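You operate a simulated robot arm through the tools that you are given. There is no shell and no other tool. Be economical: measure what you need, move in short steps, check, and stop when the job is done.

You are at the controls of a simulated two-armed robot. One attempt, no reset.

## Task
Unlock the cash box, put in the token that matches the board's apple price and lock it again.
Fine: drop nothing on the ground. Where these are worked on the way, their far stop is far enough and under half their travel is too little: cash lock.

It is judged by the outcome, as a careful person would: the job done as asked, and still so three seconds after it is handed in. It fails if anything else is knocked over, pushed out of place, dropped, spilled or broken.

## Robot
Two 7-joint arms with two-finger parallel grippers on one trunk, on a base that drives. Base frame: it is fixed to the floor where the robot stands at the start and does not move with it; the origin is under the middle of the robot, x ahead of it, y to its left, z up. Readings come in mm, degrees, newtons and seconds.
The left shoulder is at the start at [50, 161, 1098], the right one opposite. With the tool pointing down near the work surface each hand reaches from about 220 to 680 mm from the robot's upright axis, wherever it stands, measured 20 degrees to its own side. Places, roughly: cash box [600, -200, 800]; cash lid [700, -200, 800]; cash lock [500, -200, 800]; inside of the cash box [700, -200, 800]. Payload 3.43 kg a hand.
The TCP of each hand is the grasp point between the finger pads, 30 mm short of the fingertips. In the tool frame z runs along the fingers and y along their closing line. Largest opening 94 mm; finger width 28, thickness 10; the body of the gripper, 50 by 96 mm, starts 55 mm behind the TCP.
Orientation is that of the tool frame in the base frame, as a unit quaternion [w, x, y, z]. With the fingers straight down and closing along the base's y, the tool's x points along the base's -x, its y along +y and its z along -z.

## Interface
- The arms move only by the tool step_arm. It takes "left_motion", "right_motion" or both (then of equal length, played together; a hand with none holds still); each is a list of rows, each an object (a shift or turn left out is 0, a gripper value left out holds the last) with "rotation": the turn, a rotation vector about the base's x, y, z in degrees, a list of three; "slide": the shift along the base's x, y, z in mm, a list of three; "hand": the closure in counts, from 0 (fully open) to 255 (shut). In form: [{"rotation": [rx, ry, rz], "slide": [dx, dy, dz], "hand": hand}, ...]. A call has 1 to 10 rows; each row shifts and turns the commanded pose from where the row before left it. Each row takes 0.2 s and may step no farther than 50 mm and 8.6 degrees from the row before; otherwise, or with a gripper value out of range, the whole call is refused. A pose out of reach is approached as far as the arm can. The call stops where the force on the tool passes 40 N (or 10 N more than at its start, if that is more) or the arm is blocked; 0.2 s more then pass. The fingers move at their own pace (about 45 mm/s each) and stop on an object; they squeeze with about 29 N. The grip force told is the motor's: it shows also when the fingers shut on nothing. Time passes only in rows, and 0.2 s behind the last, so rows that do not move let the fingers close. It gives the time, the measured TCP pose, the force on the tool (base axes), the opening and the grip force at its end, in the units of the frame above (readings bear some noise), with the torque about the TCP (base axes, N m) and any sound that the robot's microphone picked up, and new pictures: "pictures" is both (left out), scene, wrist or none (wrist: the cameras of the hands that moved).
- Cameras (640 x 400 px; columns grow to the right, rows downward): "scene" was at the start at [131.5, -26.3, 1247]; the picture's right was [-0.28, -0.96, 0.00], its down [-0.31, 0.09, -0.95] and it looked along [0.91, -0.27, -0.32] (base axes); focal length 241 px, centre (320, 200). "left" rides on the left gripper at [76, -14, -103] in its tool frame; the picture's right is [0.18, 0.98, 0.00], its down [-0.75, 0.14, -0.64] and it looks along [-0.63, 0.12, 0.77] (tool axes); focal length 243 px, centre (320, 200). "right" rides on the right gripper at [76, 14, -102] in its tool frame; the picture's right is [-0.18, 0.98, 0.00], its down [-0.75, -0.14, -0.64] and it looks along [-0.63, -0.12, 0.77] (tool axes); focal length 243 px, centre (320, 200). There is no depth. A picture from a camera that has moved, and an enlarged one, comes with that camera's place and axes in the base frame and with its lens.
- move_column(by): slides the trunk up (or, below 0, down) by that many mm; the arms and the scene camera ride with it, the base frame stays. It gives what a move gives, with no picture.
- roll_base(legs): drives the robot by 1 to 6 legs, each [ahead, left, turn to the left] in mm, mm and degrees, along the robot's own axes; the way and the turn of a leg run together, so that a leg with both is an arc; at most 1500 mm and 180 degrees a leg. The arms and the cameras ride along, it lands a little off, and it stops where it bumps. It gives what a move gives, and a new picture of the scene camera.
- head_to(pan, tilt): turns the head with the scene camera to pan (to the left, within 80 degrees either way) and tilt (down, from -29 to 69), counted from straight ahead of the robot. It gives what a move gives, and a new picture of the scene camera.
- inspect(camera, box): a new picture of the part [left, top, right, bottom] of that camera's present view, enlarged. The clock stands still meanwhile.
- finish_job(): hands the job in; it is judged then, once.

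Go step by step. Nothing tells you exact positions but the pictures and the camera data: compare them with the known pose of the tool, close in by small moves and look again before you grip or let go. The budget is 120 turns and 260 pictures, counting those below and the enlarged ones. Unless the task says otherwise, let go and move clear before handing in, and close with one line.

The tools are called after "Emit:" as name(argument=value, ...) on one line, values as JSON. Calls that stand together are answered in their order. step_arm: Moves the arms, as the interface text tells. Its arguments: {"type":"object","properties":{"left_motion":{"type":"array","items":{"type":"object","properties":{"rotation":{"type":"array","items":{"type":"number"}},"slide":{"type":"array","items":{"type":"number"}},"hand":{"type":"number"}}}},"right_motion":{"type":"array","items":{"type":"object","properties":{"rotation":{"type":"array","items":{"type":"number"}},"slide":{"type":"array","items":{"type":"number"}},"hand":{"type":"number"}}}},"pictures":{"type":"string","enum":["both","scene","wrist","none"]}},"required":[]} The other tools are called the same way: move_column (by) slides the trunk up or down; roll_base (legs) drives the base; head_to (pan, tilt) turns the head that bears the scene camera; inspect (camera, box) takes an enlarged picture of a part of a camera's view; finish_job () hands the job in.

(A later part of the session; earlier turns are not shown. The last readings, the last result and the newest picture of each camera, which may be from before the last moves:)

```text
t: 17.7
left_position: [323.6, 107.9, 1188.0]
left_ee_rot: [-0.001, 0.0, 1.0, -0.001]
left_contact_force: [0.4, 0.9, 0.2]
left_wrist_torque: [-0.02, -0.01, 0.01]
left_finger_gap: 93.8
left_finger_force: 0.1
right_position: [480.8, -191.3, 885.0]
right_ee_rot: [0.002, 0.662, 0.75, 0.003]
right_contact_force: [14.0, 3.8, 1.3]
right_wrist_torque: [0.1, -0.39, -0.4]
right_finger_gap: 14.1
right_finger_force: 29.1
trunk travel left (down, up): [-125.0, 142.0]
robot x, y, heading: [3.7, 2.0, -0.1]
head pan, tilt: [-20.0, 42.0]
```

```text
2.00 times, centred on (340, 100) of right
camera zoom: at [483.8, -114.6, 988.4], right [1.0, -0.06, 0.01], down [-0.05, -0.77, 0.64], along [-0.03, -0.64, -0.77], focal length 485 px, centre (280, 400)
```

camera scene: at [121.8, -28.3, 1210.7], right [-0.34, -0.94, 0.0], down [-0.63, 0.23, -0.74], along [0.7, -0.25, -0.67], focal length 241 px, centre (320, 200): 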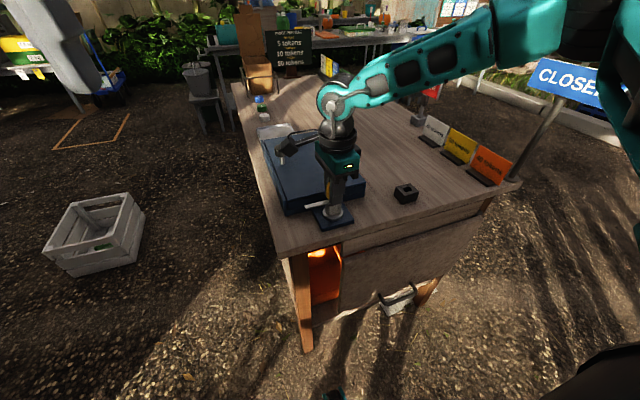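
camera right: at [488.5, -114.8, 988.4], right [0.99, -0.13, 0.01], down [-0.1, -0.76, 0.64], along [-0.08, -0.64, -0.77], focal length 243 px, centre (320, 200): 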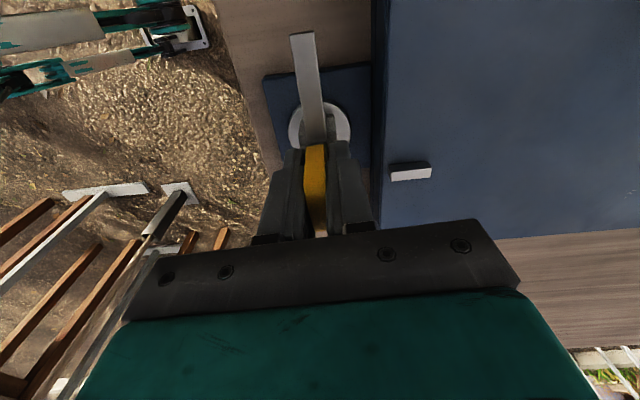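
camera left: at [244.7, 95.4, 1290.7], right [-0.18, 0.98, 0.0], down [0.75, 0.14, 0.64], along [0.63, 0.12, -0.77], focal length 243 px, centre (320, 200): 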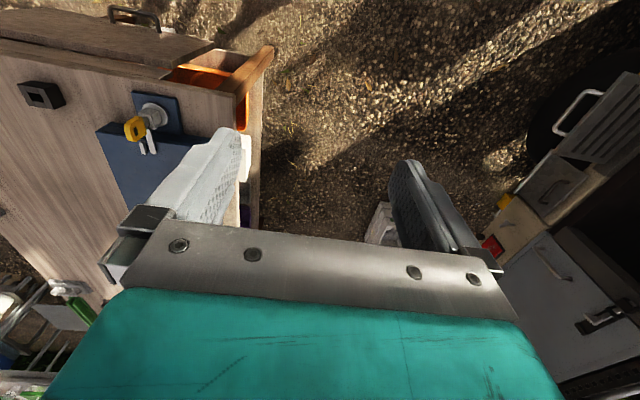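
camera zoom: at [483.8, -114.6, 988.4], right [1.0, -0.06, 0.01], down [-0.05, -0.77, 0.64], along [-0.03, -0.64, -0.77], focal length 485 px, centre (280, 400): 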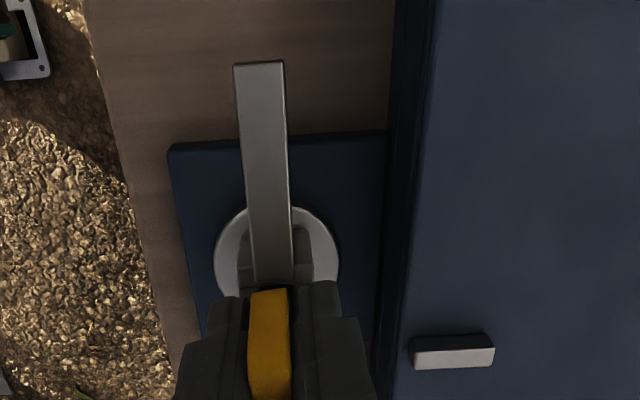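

The latch is at its far stop, fully off the lid. I'll release, lift, and rotate the wrist back while backing off to look at the lid.

Emit:
step_arm(right_motion=[{"rotation": [0, 0, -5], "hand": 0}, {"hand": 0}, {"hand": 0}, {"hand": 0}, {"slide": [0, 0, 40]}, {"slide": [0, 0, 45]}, {"slide": [0, 0, 45]}, {"slide": [0, 0, 45]}, {"slide": [-30, -30, 30]}, {"slide": [-30, -30, 0]}], pictures="both")

Emit:
inspect(camera="scene", box=[250, 110, 378, 238])

Emit:
inspect(camera="left", box=[80, 80, 270, 240])

```text
refused: row 9 steps farther than a row can; nothing moved
```

```text
3.12 times, centred on (314, 174) of scene
camera zoom: at [122.1, -28.3, 1210.7], right [-0.34, -0.94, 0.0], down [-0.63, 0.23, -0.74], along [0.7, -0.25, -0.67], focal length 752 px, centre (339, 281)
```

zoom: 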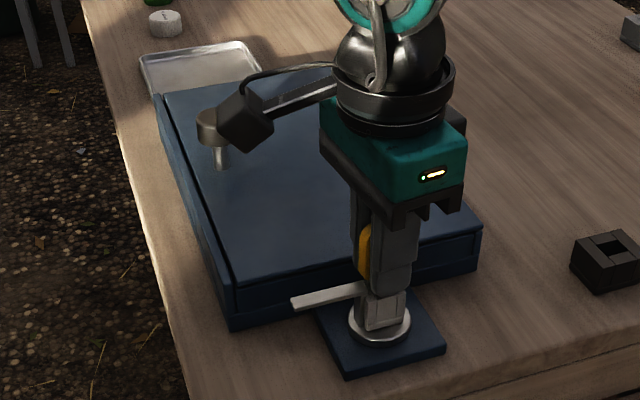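

```text
2.50 times, centred on (175, 160) of left
camera zoom: at [247.1, 94.9, 1290.5], right [-0.18, 0.98, 0.0], down [0.75, 0.14, 0.64], along [0.63, 0.12, -0.77], focal length 606 px, centre (682, 300)
```

zoom: 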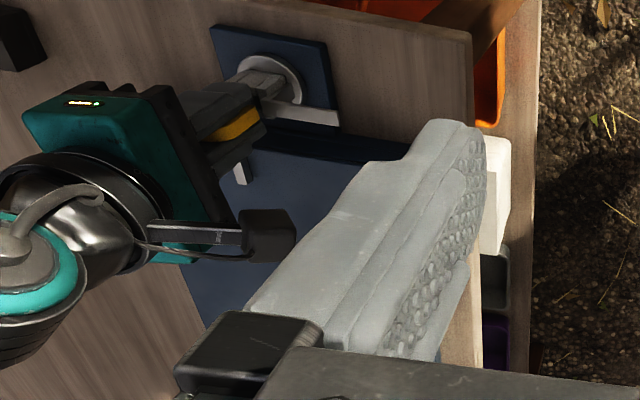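

I'll repeat the release and retreat with a smaller diagonal.

Emit:
step_arm(right_motion=[{"rotation": [0, 0, -5], "hand": 0}, {"hand": 0}, {"hand": 0}, {"hand": 0}, {"slide": [0, 0, 40]}, {"slide": [0, 0, 45]}, {"slide": [0, 0, 45]}, {"slide": [0, 0, 45]}, {"slide": [-30, -30, 0]}, {"slide": [-30, -30, 0]}], pictures="scene")

Emit:
step_arm(right_motion=[{"slide": [-40, -20, 0], "rotation": [0, 0, 8.5]}, {"slide": [-40, -20, 0], "rotation": [0, 0, 8.5]}, {"slide": [-10, -20, 0], "rotation": [0, 0, 8.5]}, {"rotation": [0, 0, 8.5]}, {"rotation": [0, 0, 8.5]}, {"rotation": [0, 0, 8.5]}, {"rotation": [0, 0, 8.5]}, {"rotation": [0, 0, 8.5]}, {"rotation": [0, 0, 8.5]}, {"rotation": [0, 0, 8.5]}], pictures="scene")

Emit:
inspect(camera="scene", box=[250, 110, 378, 238])

```text
t: 19.9
left_position: [321.1, 106.5, 1188.5]
left_ee_rot: [0.0, -0.001, 1.0, 0.0]
left_contact_force: [1.0, 0.3, 0.2]
left_wrist_torque: [-0.03, 0.01, 0.02]
left_finger_gap: 94.0
left_finger_force: 0.2
right_position: [415.3, -253.6, 1062.1]
right_ee_rot: [0.002, 0.693, 0.721, 0.004]
right_contact_force: [-0.1, 0.0, 0.0]
right_wrist_torque: [-0.01, 0.0, 0.02]
right_finger_gap: 94.1
right_finger_force: 0.1
trunk travel left (down, up): [-125.0, 142.0]
robot x, y, heading: [-1.8, -1.6, -0.1]
head pan, tilt: [-20.0, 42.0]
camera scene: at [120.5, -29.0, 1210.8], right [-0.34, -0.94, 0.0], down [-0.63, 0.23, -0.74], along [0.7, -0.25, -0.67], focal length 241 px, centre (320, 200)
```

scene: 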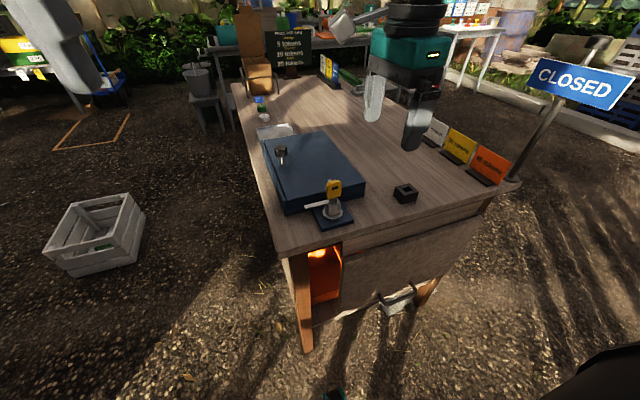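

```text
t: 22.1
left_position: [323.0, 107.0, 1188.9]
left_ee_rot: [0.0, -0.001, 1.0, 0.001]
left_contact_force: [-0.2, 0.4, -0.1]
left_wrist_torque: [0.01, 0.01, -0.02]
left_finger_gap: 93.9
left_finger_force: 0.0
right_position: [327.8, -312.3, 1061.5]
right_ee_rot: [-0.002, 0.022, 1.0, 0.003]
right_contact_force: [-0.2, -0.6, 0.3]
right_wrist_torque: [0.02, 0.0, 0.02]
right_finger_gap: 94.0
right_finger_force: 0.1
trunk travel left (down, up): [-125.0, 142.0]
robot x, y, heading: [1.3, -3.4, 0.1]
head pan, tilt: [-20.0, 42.0]
camera scene: at [121.0, -28.7, 1210.8], right [-0.34, -0.94, 0.0], down [-0.63, 0.23, -0.74], along [0.7, -0.25, -0.67], focal length 241 px, centre (320, 200)
```

scene: 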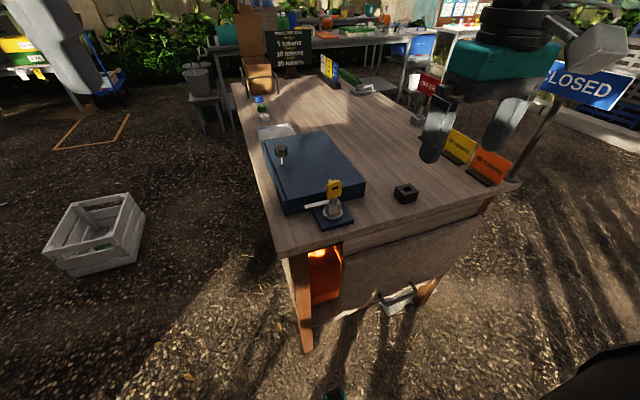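

```text
3.12 times, centred on (314, 174) of scene
camera zoom: at [121.0, -28.7, 1210.8], right [-0.34, -0.94, 0.0], down [-0.63, 0.23, -0.74], along [0.7, -0.25, -0.67], focal length 752 px, centre (339, 281)
```

zoom: 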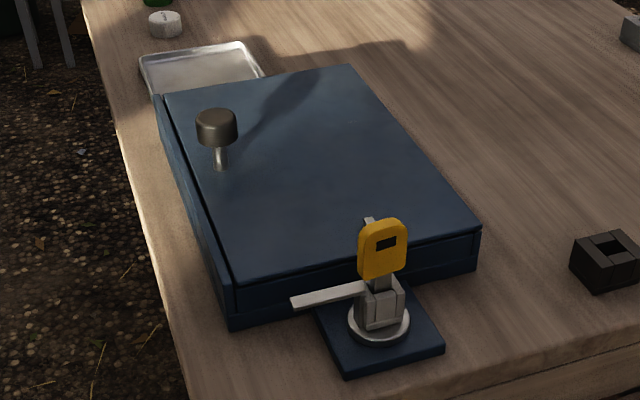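

The lid looks hinged along its -y edge with the knob near the +y edge, so it is best opened from the table's left side. Before driving round, I'll look that way for obstacles.

Emit:
head_to(pan=45, tilt=35)

```text
t: 23.5
left_position: [322.2, 106.8, 1188.6]
left_ee_rot: [0.0, 0.0, 1.0, 0.0]
left_contact_force: [-0.1, -0.2, 0.3]
left_wrist_torque: [0.03, 0.0, 0.0]
left_finger_gap: 94.0
left_finger_force: 0.1
right_position: [328.4, -311.9, 1060.8]
right_ee_rot: [-0.001, 0.026, 1.0, 0.003]
right_contact_force: [-0.1, 0.0, -0.2]
right_wrist_torque: [0.01, 0.01, 0.03]
right_finger_gap: 94.2
right_finger_force: 0.0
trunk travel left (down, up): [-125.0, 142.0]
robot x, y, heading: [2.8, -0.1, -0.1]
head pan, tilt: [45.0, 35.0]
camera scene: at [104.7, 62.2, 1221.3], right [0.71, -0.71, 0.0], down [-0.41, -0.41, -0.82], along [0.58, 0.58, -0.57], focal length 241 px, centre (320, 200)
```

scene: 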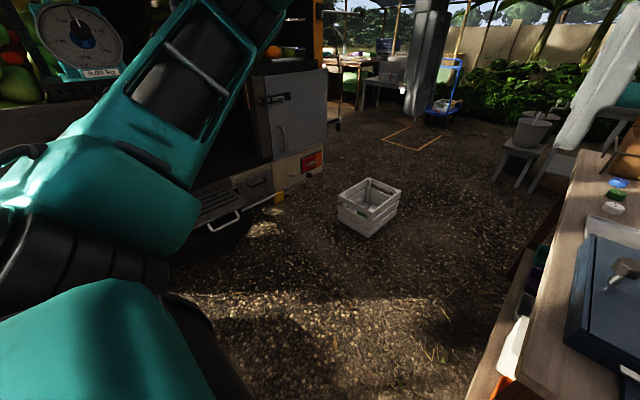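

The path is clear: the crate's nearest corner is about (1270, 694) and the truck is farther off. I'll drive left 350, turn right 90°, then strafe to bring the blue token into reach.

Emit:
roll_base(legs=[[0, 350, 0], [0, 0, -90]])

Emit:
head_to(pan=30, tilt=40)

```text
t: 30.9
left_position: [112.3, 24.5, 1187.8]
left_ee_rot: [0.001, 0.701, 0.713, 0.0]
left_contact_force: [-0.6, 0.0, 1.1]
left_wrist_torque: [-0.01, -0.01, 0.01]
left_finger_gap: 93.9
left_finger_force: 0.1
right_position: [-307.5, 10.4, 1060.7]
right_ee_rot: [0.002, 0.718, 0.696, 0.001]
right_contact_force: [-0.5, 0.4, 0.2]
right_wrist_torque: [-0.02, 0.02, -0.01]
right_finger_gap: 94.1
right_finger_force: 0.0
trunk travel left (down, up): [-125.0, 142.0]
robot x, y, heading: [-0.2, 348.4, -88.9]
head pan, tilt: [45.0, 35.0]
camera scene: at [65.2, 243.8, 1221.3], right [-0.69, -0.72, 0.0], down [-0.41, 0.4, -0.82], along [0.59, -0.57, -0.57], focal length 241 px, centre (320, 200)
```

scene: 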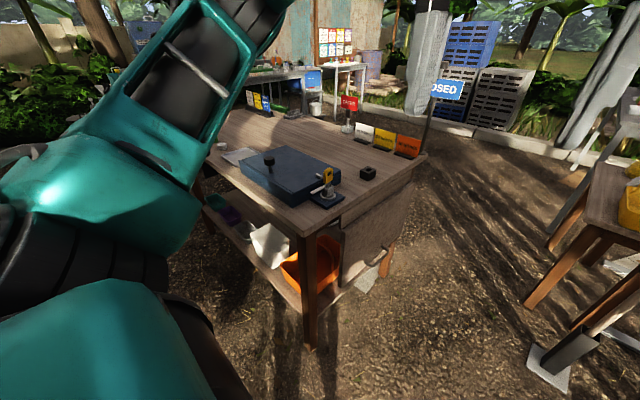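

```text
t: 31.6
left_position: [112.4, 25.1, 1187.9]
left_ee_rot: [0.0, 0.701, 0.713, 0.0]
left_contact_force: [0.1, 0.1, 0.3]
left_wrist_torque: [0.01, 0.0, 0.02]
left_finger_gap: 94.1
left_finger_force: 0.0
right_position: [-308.0, 11.0, 1061.2]
right_ee_rot: [0.002, 0.719, 0.695, 0.002]
right_contact_force: [0.2, -0.2, -0.5]
right_wrist_torque: [-0.01, 0.01, 0.01]
right_finger_gap: 94.0
right_finger_force: 0.1
trunk travel left (down, up): [-125.0, 142.0]
robot x, y, heading: [2.1, 342.5, -89.1]
head pan, tilt: [30.0, 40.0]
camera scene: at [45.8, 232.1, 1213.7], right [-0.86, -0.52, 0.0], down [-0.33, 0.55, -0.77], along [0.39, -0.66, -0.64], focal length 241 px, centre (320, 200)
```

scene: 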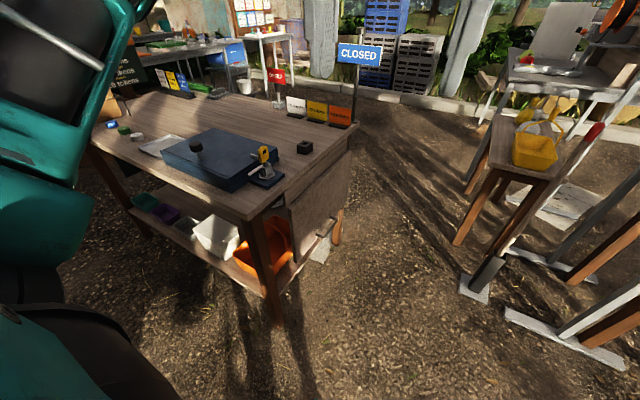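

The way is clear. Strafing along the table to x≈1100.

Emit:
roll_base(legs=[[0, 600, -1], [0, 500, 0]])

Emit:
head_to(pan=20, tilt=45)

```text
t: 41.9
left_position: [1202.7, 22.4, 1188.0]
left_ee_rot: [-0.001, 0.71, 0.704, 0.0]
left_contact_force: [0.9, -0.4, 0.4]
left_wrist_torque: [0.01, -0.01, 0.01]
left_finger_gap: 93.9
left_finger_force: 0.1
right_position: [781.6, 19.6, 1061.4]
right_ee_rot: [0.002, 0.727, 0.687, 0.002]
right_contact_force: [-0.5, 0.5, 1.6]
right_wrist_torque: [0.0, 0.0, 0.0]
right_finger_gap: 93.9
right_finger_force: 0.1
trunk travel left (down, up): [-125.0, 142.0]
robot x, y, heading: [1097.6, 342.9, -90.4]
head pan, tilt: [30.0, 40.0]
camera scene: at [1141.1, 230.9, 1213.7], right [-0.87, -0.49, 0.0], down [-0.32, 0.56, -0.77], along [0.38, -0.67, -0.64], focal length 241 px, centre (320, 200)
```

scene: 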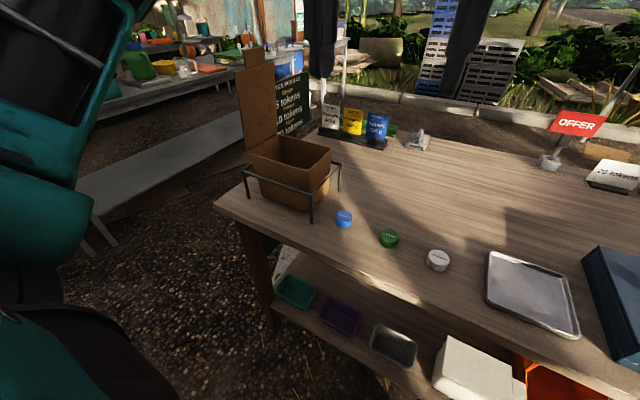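

```text
t: 42.6
left_position: [1202.3, 21.4, 1188.5]
left_ee_rot: [0.001, 0.71, 0.704, 0.0]
left_contact_force: [0.3, 0.2, -0.2]
left_wrist_torque: [0.03, 0.03, -0.01]
left_finger_gap: 94.2
left_finger_force: 0.1
right_position: [783.5, 18.5, 1060.4]
right_ee_rot: [0.003, 0.727, 0.687, 0.002]
right_contact_force: [-0.3, 0.4, 0.3]
right_wrist_torque: [0.01, 0.05, 0.02]
right_finger_gap: 93.8
right_finger_force: 0.1
trunk travel left (down, up): [-125.0, 142.0]
robot x, y, heading: [1097.0, 341.9, -90.5]
head pan, tilt: [20.0, 45.0]
camera scene: at [1126.4, 228.3, 1206.5], right [-0.94, -0.33, 0.0], down [-0.24, 0.67, -0.71], along [0.24, -0.67, -0.71], focal length 241 px, centre (320, 200)
```

scene: 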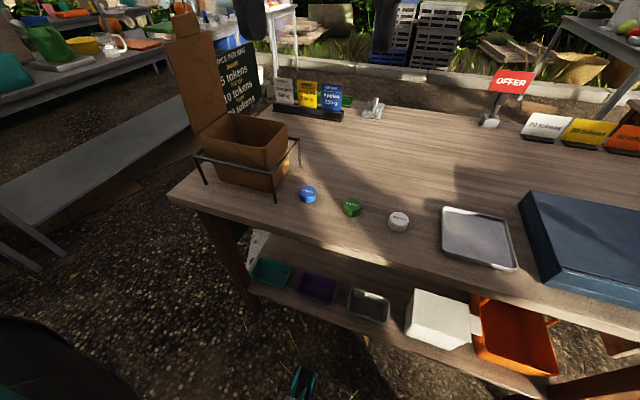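

The blue "20" token is at about (1294, -152), with a wire rack close on its +x side. I'll bring the left hand over it turned 90° (closing along y) with narrower profile toward the rack.

Emit:
inspect(camera="scene", box=[250, 150, 430, 250])

Emit:
step_arm(left_motion=[{"slide": [9, -17, -10], "rotation": [0, 0, 8.5]}, {"slide": [9, -17, -10], "rotation": [0, 0, 8.5]}, {"slide": [9, -17, -10], "rotation": [0, 0, 8.5]}, {"slide": [9, -17, -15], "rotation": [0, 0, 8.5]}, {"slide": [9, -17, -20], "rotation": [0, 0, 8.5]}, {"slide": [9, -17, -25], "rotation": [0, 0, 8.5]}, {"slide": [9, -17, -25], "rotation": [0, 0, 8.5]}, {"slide": [9, -17, -25], "rotation": [0, 0, 8.5]}, {"slide": [9, -17, -25], "rotation": [0, 0, 8.5]}, {"slide": [9, -17, -25], "rotation": [0, 0, 8.5]}])

```text
3.56 times, centred on (340, 200) of scene
camera zoom: at [1126.4, 228.3, 1206.5], right [-0.94, -0.33, 0.0], down [-0.24, 0.67, -0.71], along [0.24, -0.67, -0.71], focal length 856 px, centre (249, 200)
```

zoom: 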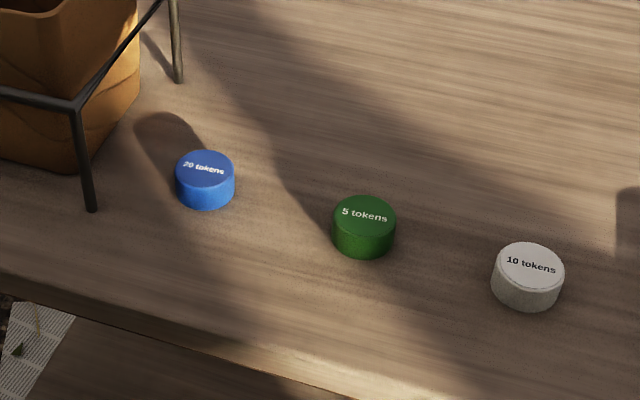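

```text
t: 44.8
left_position: [1294.5, -149.0, 999.1]
left_ee_rot: [0.0, 0.045, 0.999, 0.001]
left_contact_force: [-0.9, -0.2, 0.9]
left_wrist_torque: [0.01, 0.0, 0.0]
left_finger_gap: 93.8
left_finger_force: 0.1
right_position: [782.1, 18.9, 1060.3]
right_ee_rot: [0.001, 0.726, 0.687, 0.002]
right_contact_force: [-0.1, -0.5, 0.6]
right_wrist_torque: [0.01, 0.0, 0.01]
right_finger_gap: 94.2
right_finger_force: 0.1
trunk travel left (down, up): [-125.0, 142.0]
robot x, y, heading: [1098.9, 346.5, -90.4]
head pan, tilt: [20.0, 45.0]
camera scene: at [1126.5, 228.1, 1206.4], right [-0.94, -0.33, 0.0], down [-0.24, 0.67, -0.71], along [0.24, -0.67, -0.71], focal length 241 px, centre (320, 200)
camera left: at [1217.3, -153.9, 1100.4], right [-0.09, 1.0, 0.0], down [0.76, 0.07, 0.64], along [0.64, 0.06, -0.77], focal length 243 px, centre (320, 200)
```

scene: 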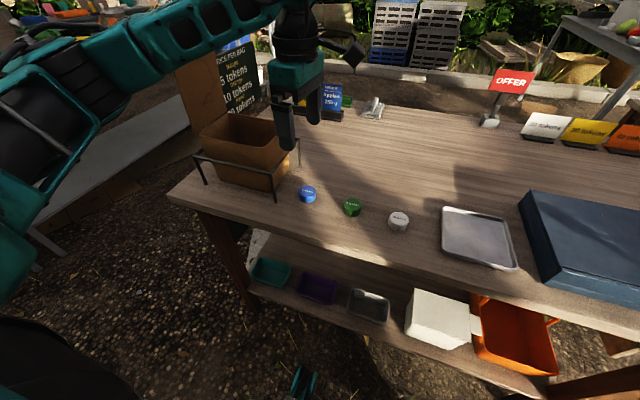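
left: 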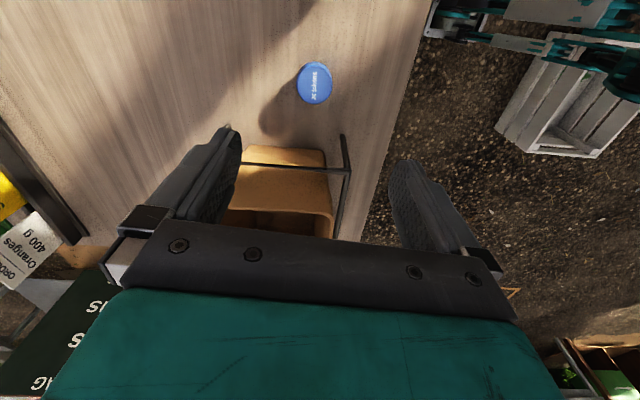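

The token reads (1291, -152). I'll align and descend most of the way.

Emit:
step_arm(left_motion=[{"slide": [-3, -3, -45], "rotation": [0, 0, 5]}, {"slide": [0, 0, -45]}, {"slide": [0, 0, -45]}])

Emit:
inspect(camera="left", box=[220, 40, 420, 240])

Emit:
inspect(camera="scene", box=[230, 110, 390, 230])

```text
t: 45.6
left_position: [1293.5, -150.1, 861.3]
left_ee_rot: [0.0, 0.003, 1.0, 0.0]
left_contact_force: [0.0, 1.2, -0.1]
left_wrist_torque: [-0.04, 0.0, -0.02]
left_finger_gap: 93.9
left_finger_force: 0.1
right_position: [782.8, 19.4, 1060.3]
right_ee_rot: [0.002, 0.727, 0.687, 0.002]
right_contact_force: [-0.4, 0.6, 0.2]
right_wrist_torque: [0.03, 0.0, -0.01]
right_finger_gap: 93.9
right_finger_force: 0.0
trunk travel left (down, up): [-125.0, 142.0]
robot x, y, heading: [1098.4, 346.6, -90.5]
head pan, tilt: [20.0, 45.0]
camera scene: at [1126.4, 228.2, 1206.5], right [-0.94, -0.33, 0.0], down [-0.24, 0.67, -0.71], along [0.24, -0.67, -0.71], focal length 241 px, centre (320, 200)
camera left: at [1215.9, -163.4, 964.4], right [-0.18, 0.98, 0.0], down [0.75, 0.14, 0.64], along [0.63, 0.11, -0.77], focal length 243 px, centre (320, 200)
```

scene: 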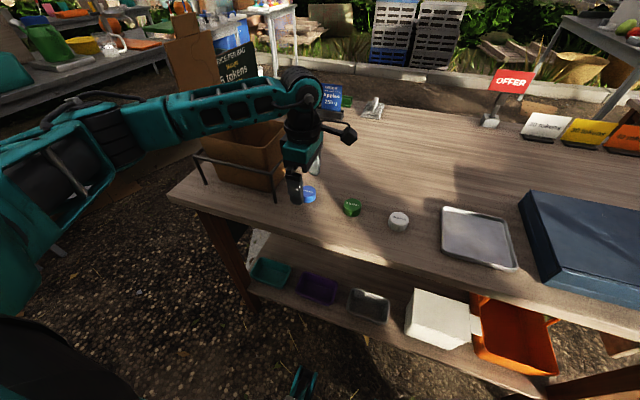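
left: 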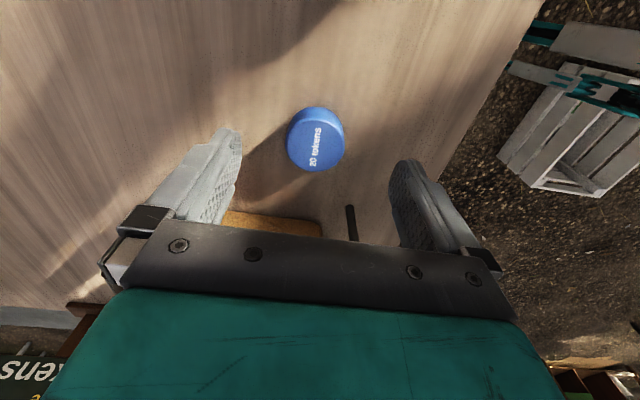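

```text
2.00 times, centred on (320, 140) of left
camera zoom: at [1215.9, -163.4, 964.4], right [-0.18, 0.98, 0.0], down [0.75, 0.14, 0.64], along [0.63, 0.11, -0.77], focal length 485 px, centre (320, 320)
```

zoom: 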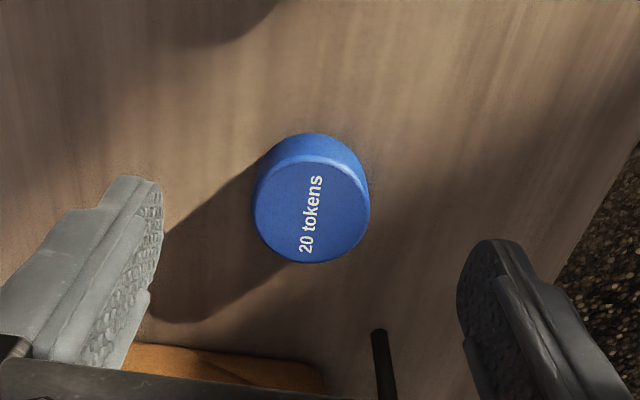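

```text
3.33 times, centred on (310, 170) of scene
camera zoom: at [1126.4, 228.2, 1206.5], right [-0.94, -0.33, 0.0], down [-0.24, 0.67, -0.71], along [0.24, -0.67, -0.71], focal length 802 px, centre (353, 300)
```

zoom: 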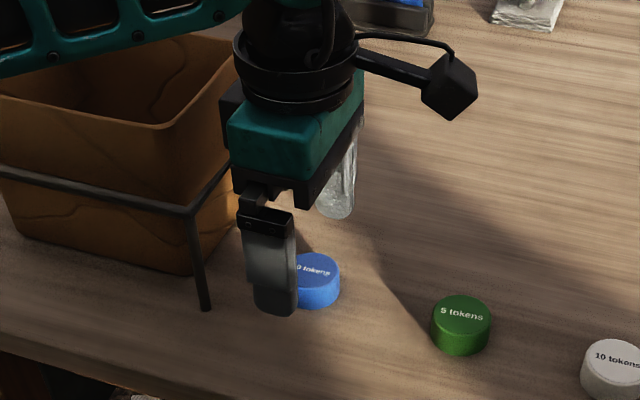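

The token centre is (1288, -153), about 38 mm across. I'll make the last correction and descend.

Emit:
step_arm(left_motion=[{"slide": [-5, -3, -15]}, {"slide": [0, 0, -10]}], pictures="wrist")

Emit:
inspect(camera="scene", box=[230, 110, 390, 230])

```text
t: 46.2
left_position: [1286.1, -154.6, 837.4]
left_ee_rot: [0.0, 0.004, 1.0, 0.0]
left_contact_force: [0.5, 0.1, -0.3]
left_wrist_torque: [-0.02, -0.02, 0.01]
left_finger_gap: 94.2
left_finger_force: 0.1
right_position: [783.3, 18.5, 1060.5]
right_ee_rot: [0.002, 0.727, 0.687, 0.002]
right_contact_force: [-0.1, -0.3, 0.3]
right_wrist_torque: [0.0, 0.01, 0.0]
right_finger_gap: 94.0
right_finger_force: 0.0
trunk travel left (down, up): [-125.0, 142.0]
robot x, y, heading: [1099.5, 339.2, -90.4]
head pan, tilt: [20.0, 45.0]
camera left: at [1209.8, -166.0, 939.8], right [-0.18, 0.98, 0.0], down [0.75, 0.14, 0.64], along [0.63, 0.11, -0.77], focal length 243 px, centre (320, 200)
```

left: 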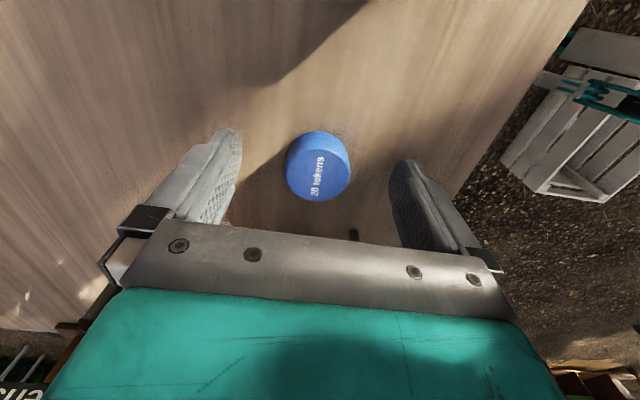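

```text
3.33 times, centred on (310, 170) of scene
camera zoom: at [1126.4, 228.2, 1206.5], right [-0.94, -0.33, 0.0], down [-0.24, 0.67, -0.71], along [0.24, -0.67, -0.71], focal length 802 px, centre (353, 300)
```

zoom: 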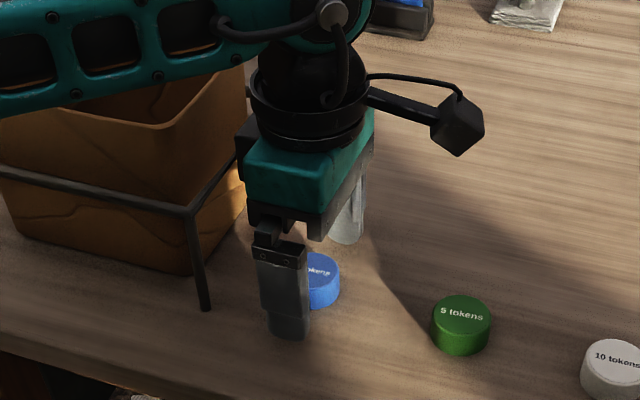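

Well aligned. Down 3 mm more and close.

Emit:
step_arm(left_motion=[{"slide": [0, 1, -3]}, {"hand": 255}, {"hand": 255}, {"hand": 255}, {"hand": 255}, {"hand": 255}], pictures="wrist")

```text
t: 47.6
left_position: [1286.0, -152.6, 834.8]
left_ee_rot: [0.001, 0.005, 1.0, -0.001]
left_contact_force: [0.7, 0.3, 0.0]
left_wrist_torque: [-0.01, -0.03, -0.03]
left_finger_gap: 36.5
left_finger_force: 28.9
right_position: [782.3, 20.0, 1060.7]
right_ee_rot: [0.001, 0.727, 0.687, 0.002]
right_contact_force: [1.2, -0.7, 0.0]
right_wrist_torque: [0.0, 0.05, 0.0]
right_finger_gap: 94.2
right_finger_force: 0.1
trunk travel left (down, up): [-125.0, 142.0]
robot x, y, heading: [1098.8, 348.9, -90.3]
head pan, tilt: [20.0, 45.0]
camera left: at [1209.2, -165.2, 937.5], right [-0.18, 0.98, 0.0], down [0.75, 0.14, 0.64], along [0.63, 0.11, -0.77], focal length 243 px, centre (320, 200)
```

left: 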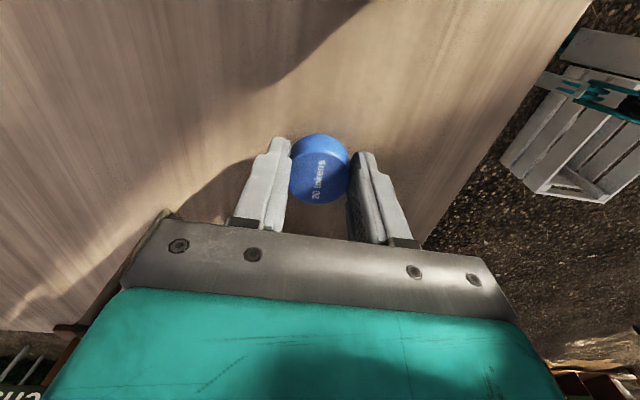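

The token is held (36.5 mm). I'll lift it and draw the hand in before strafing back to the box.

Emit:
step_arm(left_motion=[{"slide": [0, 0, 20]}, {"slide": [-5, 0, 45]}, {"slide": [-10, 0, 45]}, {"slide": [-10, 10, 45]}, {"slide": [-10, 20, 40]}, {"slide": [0, 30, 30]}, {"slide": [0, 30, 30]}, {"slide": [0, 35, 0]}, {"slide": [0, 35, 0]}], pictures="both")

```text
t: 49.6
left_position: [1250.7, 5.9, 1090.6]
left_ee_rot: [0.0, 0.003, 1.0, 0.0]
left_contact_force: [0.4, -0.2, 0.7]
left_wrist_torque: [0.01, 0.01, -0.02]
left_finger_gap: 36.5
left_finger_force: 29.3
right_position: [783.1, 17.9, 1061.4]
right_ee_rot: [0.002, 0.726, 0.688, 0.002]
right_contact_force: [-0.3, -0.3, -1.1]
right_wrist_torque: [-0.04, -0.02, 0.0]
right_finger_gap: 94.1
right_finger_force: 0.1
trunk travel left (down, up): [-125.0, 142.0]
robot x, y, heading: [1097.0, 344.9, -90.4]
head pan, tilt: [20.0, 45.0]
camera scene: at [1126.4, 228.5, 1206.5], right [-0.94, -0.33, 0.0], down [-0.24, 0.67, -0.71], along [0.24, -0.67, -0.71], focal length 241 px, centre (320, 200)
camera left: at [1174.0, -6.8, 1192.8], right [-0.18, 0.98, 0.0], down [0.75, 0.14, 0.64], along [0.63, 0.11, -0.77], focal length 243 px, centre (320, 200)
```

scene: 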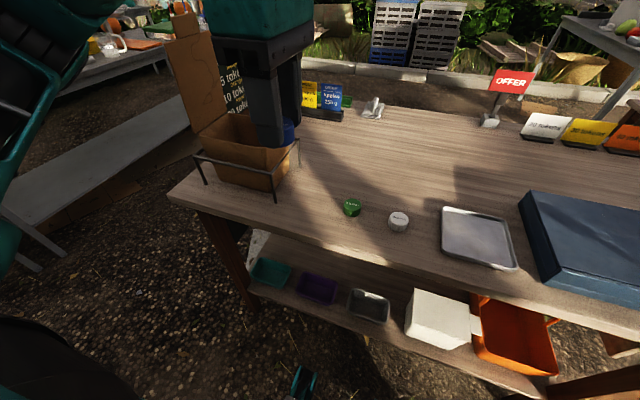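
left: 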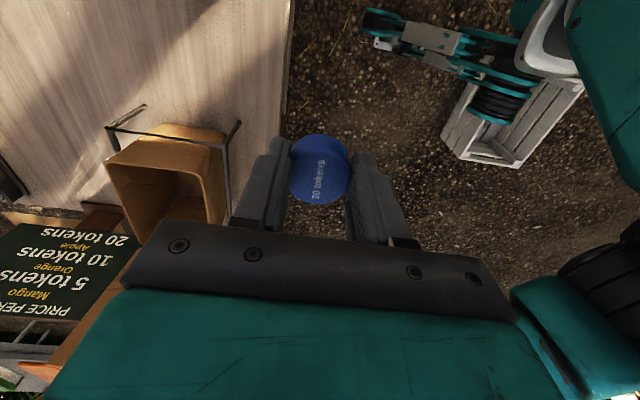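

Token is secure. Driving back (strafe right) to x≈680.

Emit:
roll_base(legs=[[0, -417, 0.4]])

Emit:
head_to(pan=0, tilt=50)

Emit:
inspect(camera="scene", box=[210, 100, 450, 300])

```text
t: 53.9
left_position: [831.1, 6.9, 1092.0]
left_ee_rot: [-0.001, -0.004, 1.0, 0.0]
left_contact_force: [-1.3, -0.6, -0.6]
left_wrist_torque: [0.02, 0.01, -0.01]
left_finger_gap: 37.4
left_finger_force: 28.8
right_position: [364.5, 15.0, 1059.9]
right_ee_rot: [0.002, 0.722, 0.692, 0.002]
right_contact_force: [0.3, 0.1, -0.5]
right_wrist_torque: [-0.01, 0.0, 0.02]
right_finger_gap: 93.9
right_finger_force: 0.0
trunk travel left (down, up): [-125.0, 142.0]
robot x, y, heading: [674.8, 346.5, -89.4]
head pan, tilt: [20.0, 45.0]
camera scene: at [704.6, 229.0, 1206.5], right [-0.94, -0.35, 0.0], down [-0.25, 0.66, -0.71], along [0.25, -0.66, -0.71], focal length 241 px, centre (320, 200)
```

scene: 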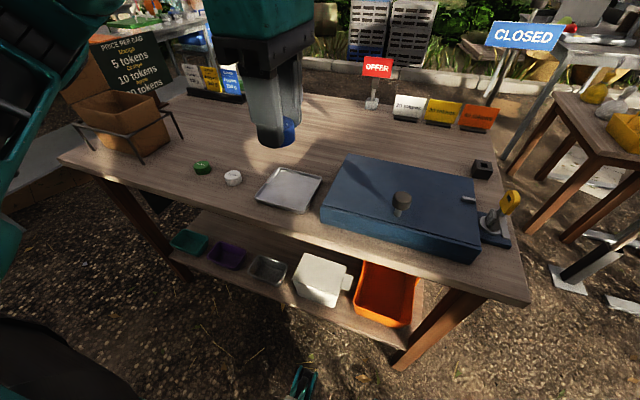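

```text
t: 54.7
left_position: [832.2, 7.5, 1090.8]
left_ee_rot: [0.0, -0.004, 1.0, 0.0]
left_contact_force: [-0.4, -0.8, -0.5]
left_wrist_torque: [0.0, -0.01, -0.01]
left_finger_gap: 37.2
left_finger_force: 28.5
right_position: [364.8, 13.7, 1060.7]
right_ee_rot: [0.002, 0.721, 0.693, 0.002]
right_contact_force: [-0.6, -0.1, 0.3]
right_wrist_torque: [-0.02, -0.03, 0.03]
right_finger_gap: 94.3
right_finger_force: 0.0
trunk travel left (down, up): [-125.0, 142.0]
robot x, y, heading: [673.9, 345.7, -89.9]
head pan, tilt: [0.0, 50.0]
camera scene: at [676.9, 228.2, 1199.6], right [-1.0, -0.01, 0.0], down [-0.01, 0.77, -0.64], along [0.0, -0.64, -0.77], focal length 241 px, centre (320, 200)
```

scene: 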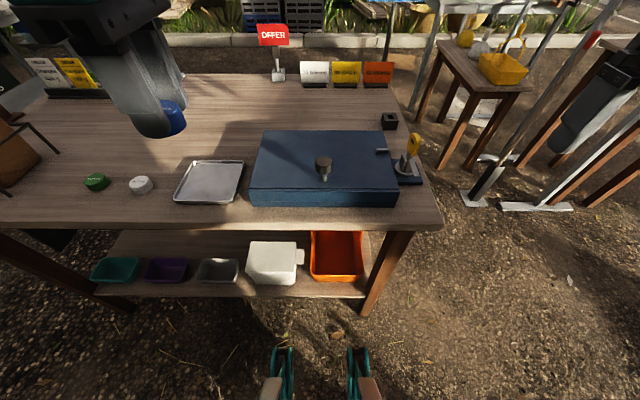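

```text
2.00 times, centred on (330, 200) of scene
camera zoom: at [676.9, 228.2, 1199.6], right [-1.0, -0.01, 0.0], down [-0.01, 0.77, -0.64], along [0.0, -0.64, -0.77], focal length 481 px, centre (300, 200)
```

zoom: 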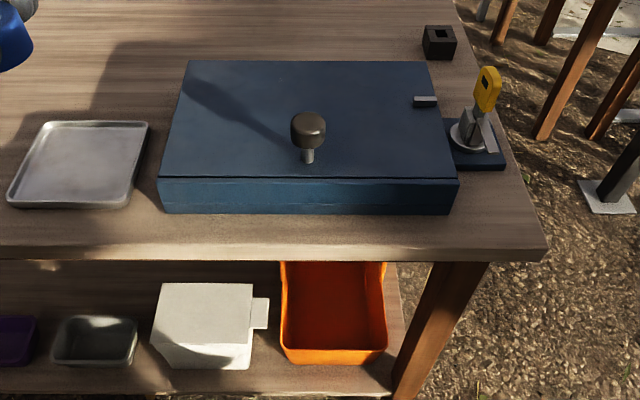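

I'm facing the box: knob at (670, -116), head centred at z≈890, lid top at 850, hinge on the far (-y) side. Base legs seem ~100 mm off the table, so I'll move 45 mm ahead for reach and then bring the right hand over the knob.

Emit:
roll_base(legs=[[45, 0, 0]])

Emit:
step_arm(right_motion=[{"slide": [38, 0, 0]}, {"slide": [38, 0, 0]}, {"slide": [38, 0, 0]}, {"slide": [38, 0, 0]}, {"slide": [38, -10, 0]}, {"slide": [38, -15, 0]}, {"slide": [38, -20, 0]}, {"slide": [38, -30, 0]}], left_motion=[{"slide": [10, 0, 0]}, {"slide": [10, 0, 0]}, {"slide": [10, 0, 0]}, {"slide": [10, 0, 0]}, {"slide": [10, 0, 0]}, {"slide": [10, 0, 0]}, {"slide": [10, 0, 0]}, {"slide": [10, 0, 0]}])

```text
t: 55.6
left_position: [833.3, -38.2, 1090.0]
left_ee_rot: [0.0, -0.003, 1.0, -0.001]
left_contact_force: [0.1, -0.3, -0.8]
left_wrist_torque: [0.02, 0.0, -0.01]
left_finger_gap: 37.4
left_finger_force: 29.1
right_position: [364.0, -31.4, 1060.4]
right_ee_rot: [0.002, 0.721, 0.693, 0.003]
right_contact_force: [0.8, -0.1, -0.1]
right_wrist_torque: [-0.02, 0.03, 0.01]
right_finger_gap: 93.9
right_finger_force: 0.0
trunk travel left (down, up): [-125.0, 142.0]
robot x, y, heading: [673.6, 298.8, -89.5]
head pan, tilt: [0.0, 50.0]
camera scene: at [677.2, 182.8, 1199.4], right [-1.0, -0.01, 0.0], down [-0.01, 0.77, -0.64], along [0.0, -0.64, -0.77], focal length 241 px, centre (320, 200)
```

scene: 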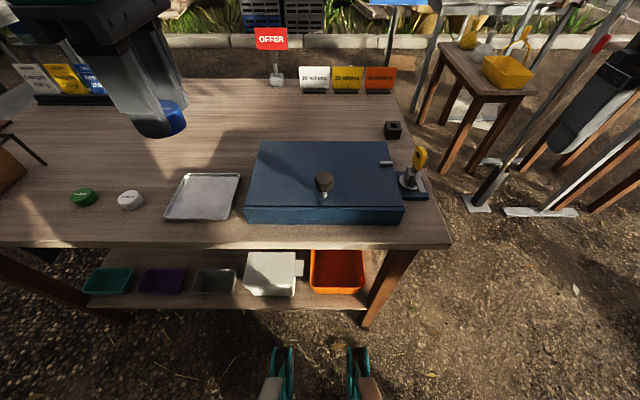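

```text
t: 57.4
left_position: [912.0, -35.9, 1090.2]
left_ee_rot: [0.0, -0.004, 1.0, 0.0]
left_contact_force: [-0.5, 0.0, 0.0]
left_wrist_torque: [-0.02, 0.03, 0.02]
left_finger_gap: 37.4
left_finger_force: 29.4
right_position: [582.8, -66.1, 1071.8]
right_ee_rot: [0.003, 0.723, 0.691, 0.001]
right_contact_force: [-0.3, -0.3, 0.8]
right_wrist_torque: [-0.03, 0.01, -0.01]
right_finger_gap: 94.3
right_finger_force: 0.1
right hand out of reach, approached as far as the arm can: row 6, 7, 8
trunk travel left (down, up): [-125.0, 142.0]
robot x, y, heading: [672.0, 299.4, -89.7]
head pan, tilt: [0.0, 50.0]
camera scene: at [677.5, 184.6, 1199.7], right [-1.0, -0.01, 0.0], down [-0.01, 0.77, -0.64], along [0.0, -0.64, -0.77], focal length 241 px, centre (320, 200)
camera right: at [599.5, 9.4, 1174.2], right [0.97, -0.23, 0.01], down [-0.18, -0.74, 0.64], along [-0.14, -0.63, -0.77], focal length 243 px, centre (320, 200)
camera left: at [836.2, -49.5, 1193.7], right [-0.19, 0.98, 0.0], down [0.75, 0.15, 0.64], along [0.63, 0.12, -0.77], focal length 243 px, centre (320, 200)
```

scene: 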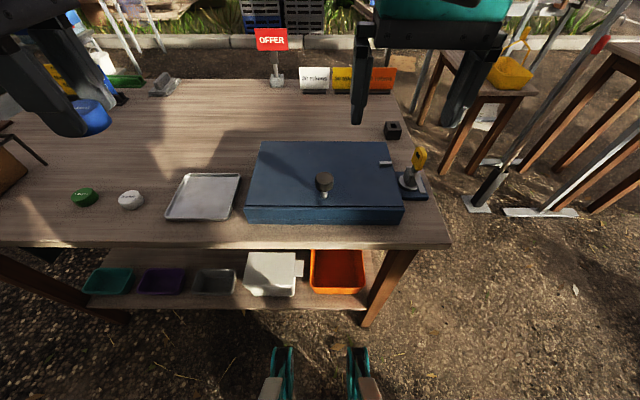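
right: 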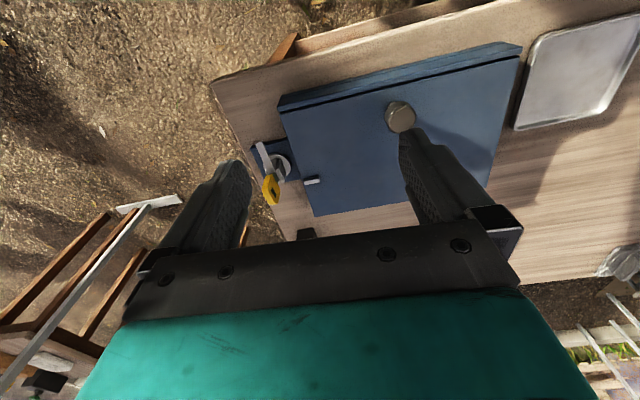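
left: 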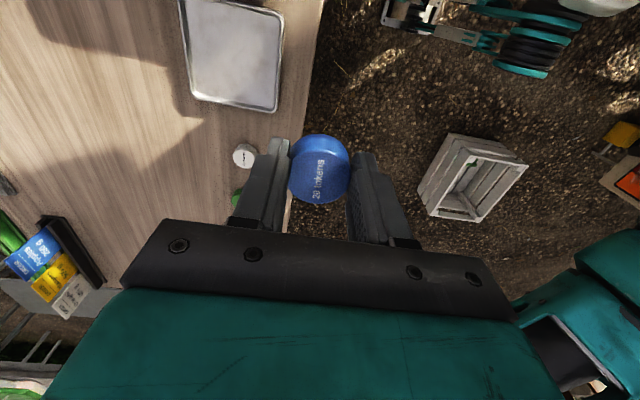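

The right hand is limited cross-body when this close in, so I'll extend it forward and see whether it catches up over the knob.

Emit:
step_arm(right_motion=[{"slide": [0, -20, -20]}, {"slide": [0, -10, -20]}, {"slide": [0, -5, -20]}], pictures="wrist")

```text
t: 58.2
left_position: [911.4, -36.4, 1090.3]
left_ee_rot: [0.0, -0.003, 1.0, 0.0]
left_contact_force: [-0.3, 0.7, -0.5]
left_wrist_torque: [0.02, 0.02, 0.01]
left_finger_gap: 37.3
left_finger_force: 29.7
right_position: [578.5, -99.5, 1011.2]
right_ee_rot: [0.002, 0.722, 0.692, 0.003]
right_contact_force: [0.7, -0.3, 0.8]
right_wrist_torque: [-0.02, -0.01, -0.01]
right_finger_gap: 94.2
right_finger_force: 0.0
right hand out of reach, approached as far as the arm can: row 2
trunk travel left (down, up): [-125.0, 142.0]
robot x, y, heading: [676.2, 299.5, -89.6]
head pan, tilt: [0.0, 50.0]
camera right: at [594.8, -23.2, 1114.1], right [0.97, -0.22, 0.01], down [-0.18, -0.75, 0.64], along [-0.14, -0.63, -0.77], focal length 243 px, centre (320, 200)
```

right: 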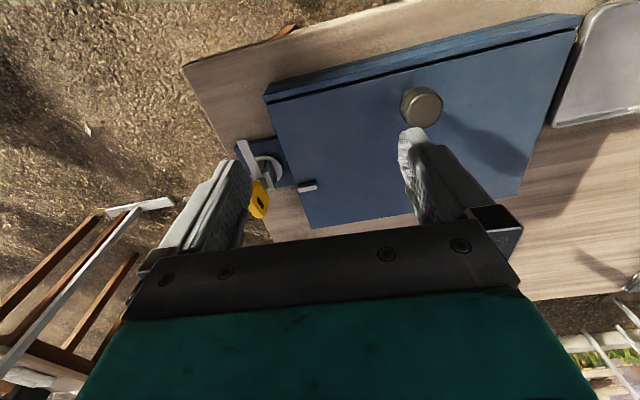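

I'll test whether it can now move sideways at this distance.

Emit:
step_arm(right_motion=[{"slide": [25, -8, 0]}, {"slide": [25, -8, 0]}, {"slide": [20, 0, 0]}, {"slide": [20, 0, 0]}], pictures="none")

```text
t: 59.2
left_position: [912.5, -36.1, 1090.8]
left_ee_rot: [0.0, -0.004, 1.0, 0.0]
left_contact_force: [-0.1, 0.5, 0.3]
left_wrist_torque: [0.0, 0.02, 0.0]
left_finger_gap: 37.6
left_finger_force: 29.4
right_position: [580.5, -92.8, 1010.3]
right_ee_rot: [0.003, 0.721, 0.693, 0.003]
right_contact_force: [-0.1, -0.8, -0.5]
right_wrist_torque: [-0.02, -0.02, 0.01]
right_finger_gap: 94.0
right_finger_force: 0.1
right hand out of reach, approached as far as the arm can: row 1, 2, 3, 4
trunk travel left (down, up): [-125.0, 142.0]
robot x, y, heading: [672.2, 302.7, -89.7]
head pan, tilt: [0.0, 50.0]
```

The right arm has a hard cross-body limit here, so I'll shift the robot 95 mm left (+x), putting the knob on the right hand's side.

Emit:
roll_base(legs=[[0, 95, 0]])

Emit:
inspect(camera="right", box=[220, 30, 440, 230])

```text
t: 60.7
left_position: [1007.3, -35.8, 1090.4]
left_ee_rot: [0.0, -0.005, 1.0, 0.0]
left_contact_force: [0.6, 0.0, 0.5]
left_wrist_torque: [0.03, 0.02, 0.03]
left_finger_gap: 37.1
left_finger_force: 29.7
right_position: [677.0, -92.6, 1010.5]
right_ee_rot: [0.002, 0.721, 0.693, 0.002]
right_contact_force: [0.2, 0.0, -0.1]
right_wrist_torque: [-0.02, 0.01, 0.0]
right_finger_gap: 94.0
right_finger_force: 0.0
trunk travel left (down, up): [-125.0, 142.0]
robot x, y, heading: [765.9, 301.7, -89.5]
head pan, tilt: [0.0, 50.0]
camera scene: at [772.7, 184.2, 1199.5], right [-1.0, -0.01, 0.0], down [-0.01, 0.77, -0.64], along [0.01, -0.64, -0.77], focal length 241 px, centre (320, 200)
```

scene: 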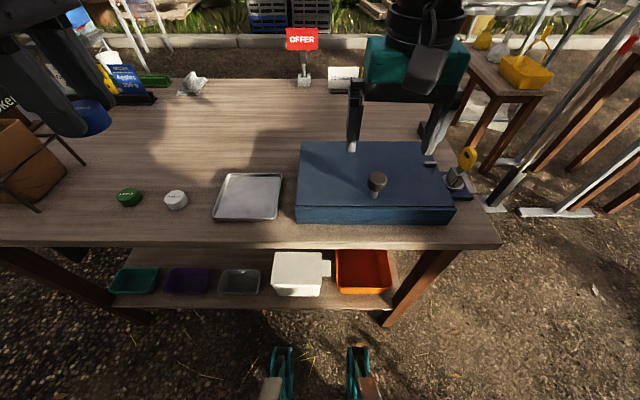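

```text
2.00 times, centred on (330, 130) of right
camera zoom: at [692.5, -16.6, 1113.4], right [0.97, -0.22, 0.01], down [-0.18, -0.75, 0.64], along [-0.14, -0.63, -0.77], focal length 485 px, centre (300, 340)
```

zoom: 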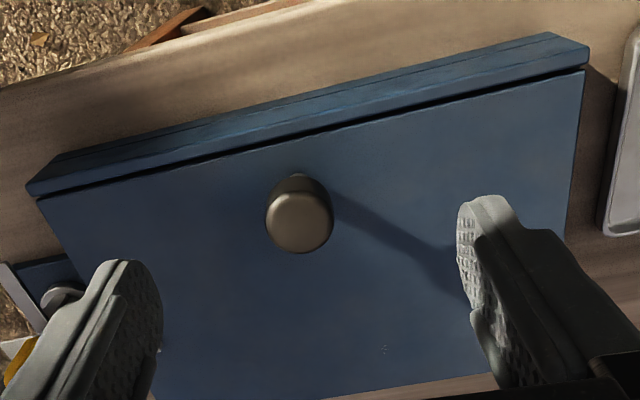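

Knob centre (670, -120), 31 mm across. Descending onto the knob head.

Emit:
step_arm(right_motion=[{"slide": [-7, -27, 0], "rotation": [0, 0, 2]}, {"slide": [0, 0, -40]}, {"slide": [0, 0, -40]}], pictures="wrist")

Emit:
inspect(camera="scene", box=[290, 40, 490, 240])

```text
t: 61.5
left_position: [1007.8, -35.8, 1091.3]
left_ee_rot: [0.0, -0.004, 1.0, 0.0]
left_contact_force: [0.4, -0.3, -1.0]
left_wrist_torque: [0.02, -0.01, -0.04]
left_finger_gap: 37.2
left_finger_force: 29.2
right_position: [657.6, -113.5, 931.2]
right_ee_rot: [0.003, 0.709, 0.705, 0.003]
right_contact_force: [0.5, -0.4, -0.3]
right_wrist_torque: [-0.04, 0.0, -0.04]
right_finger_gap: 94.0
right_finger_force: 0.0
right hand out of reach, approached as far as the arm can: row 2, 3
trunk travel left (down, up): [-125.0, 142.0]
robot x, y, heading: [765.7, 298.8, -89.7]
head pan, tilt: [0.0, 50.0]
camera right: at [670.7, -36.8, 1034.6], right [0.98, -0.19, 0.01], down [-0.15, -0.75, 0.64], along [-0.11, -0.63, -0.77], focal length 243 px, centre (320, 200)
```

right: 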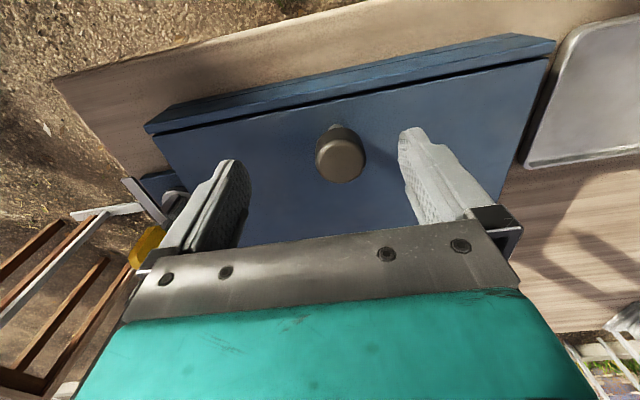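

```text
2.00 times, centred on (390, 140) of scene
camera zoom: at [772.4, 184.1, 1199.6], right [-1.0, -0.01, 0.0], down [-0.01, 0.77, -0.64], along [0.01, -0.64, -0.77], focal length 481 px, centre (180, 320)
```

zoom: 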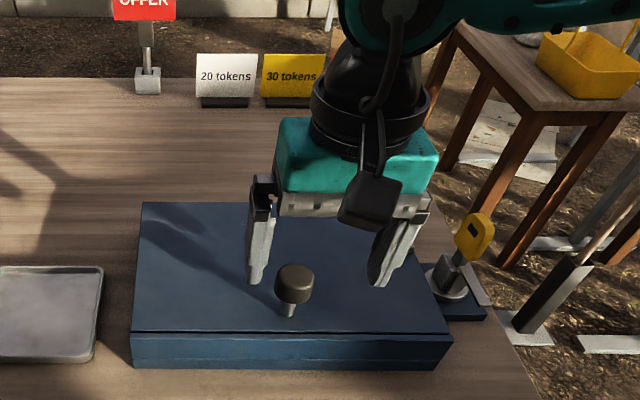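

Still just outside the right arm's workspace. I'll raise the hand clear of the knob and strafe another 65 mm left.

Emit:
step_arm(right_motion=[{"slide": [0, 0, 40]}, {"slide": [-10, 0, 40]}], pictures="none")

Emit:
roll_base(legs=[[0, 65, 0]])

```text
t: 62.1
left_position: [1008.5, -35.9, 1090.6]
left_ee_rot: [0.0, -0.004, 1.0, 0.0]
left_contact_force: [0.3, -0.7, -0.9]
left_wrist_torque: [0.01, -0.03, -0.04]
left_finger_gap: 37.4
left_finger_force: 28.9
right_position: [646.7, -113.6, 1013.2]
right_ee_rot: [0.002, 0.709, 0.705, 0.002]
right_contact_force: [-0.2, 0.4, -0.2]
right_wrist_torque: [0.0, 0.0, -0.02]
right_finger_gap: 94.2
right_finger_force: 0.1
trunk travel left (down, up): [-125.0, 142.0]
robot x, y, heading: [768.1, 306.7, -89.4]
head pan, tilt: [0.0, 50.0]
```

```text
t: 63.3
left_position: [1074.4, -35.7, 1090.7]
left_ee_rot: [0.0, -0.005, 1.0, 0.0]
left_contact_force: [-0.4, -0.7, 0.4]
left_wrist_torque: [0.0, 0.0, 0.02]
left_finger_gap: 37.3
left_finger_force: 28.8
right_position: [712.0, -112.7, 1013.6]
right_ee_rot: [0.002, 0.709, 0.705, 0.003]
right_contact_force: [0.3, 0.9, 0.4]
right_wrist_torque: [0.0, 0.0, 0.01]
right_finger_gap: 94.1
right_finger_force: 0.1
trunk travel left (down, up): [-125.0, 142.0]
robot x, y, heading: [833.7, 303.6, -89.5]
head pan, tilt: [0.0, 50.0]
camera scene: at [838.8, 184.7, 1199.5], right [-1.0, -0.01, 0.0], down [-0.01, 0.77, -0.64], along [0.01, -0.64, -0.77], focal length 241 px, centre (320, 200)
```

scene: 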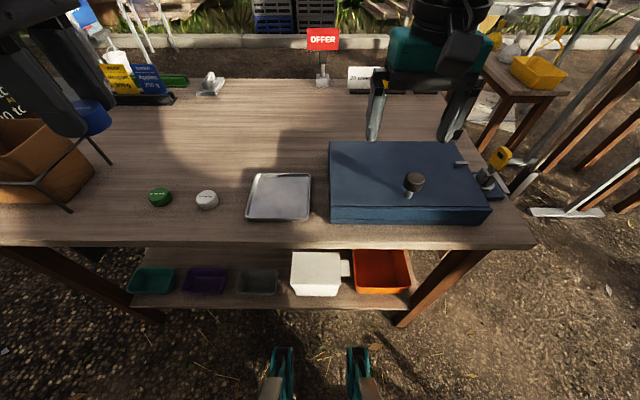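

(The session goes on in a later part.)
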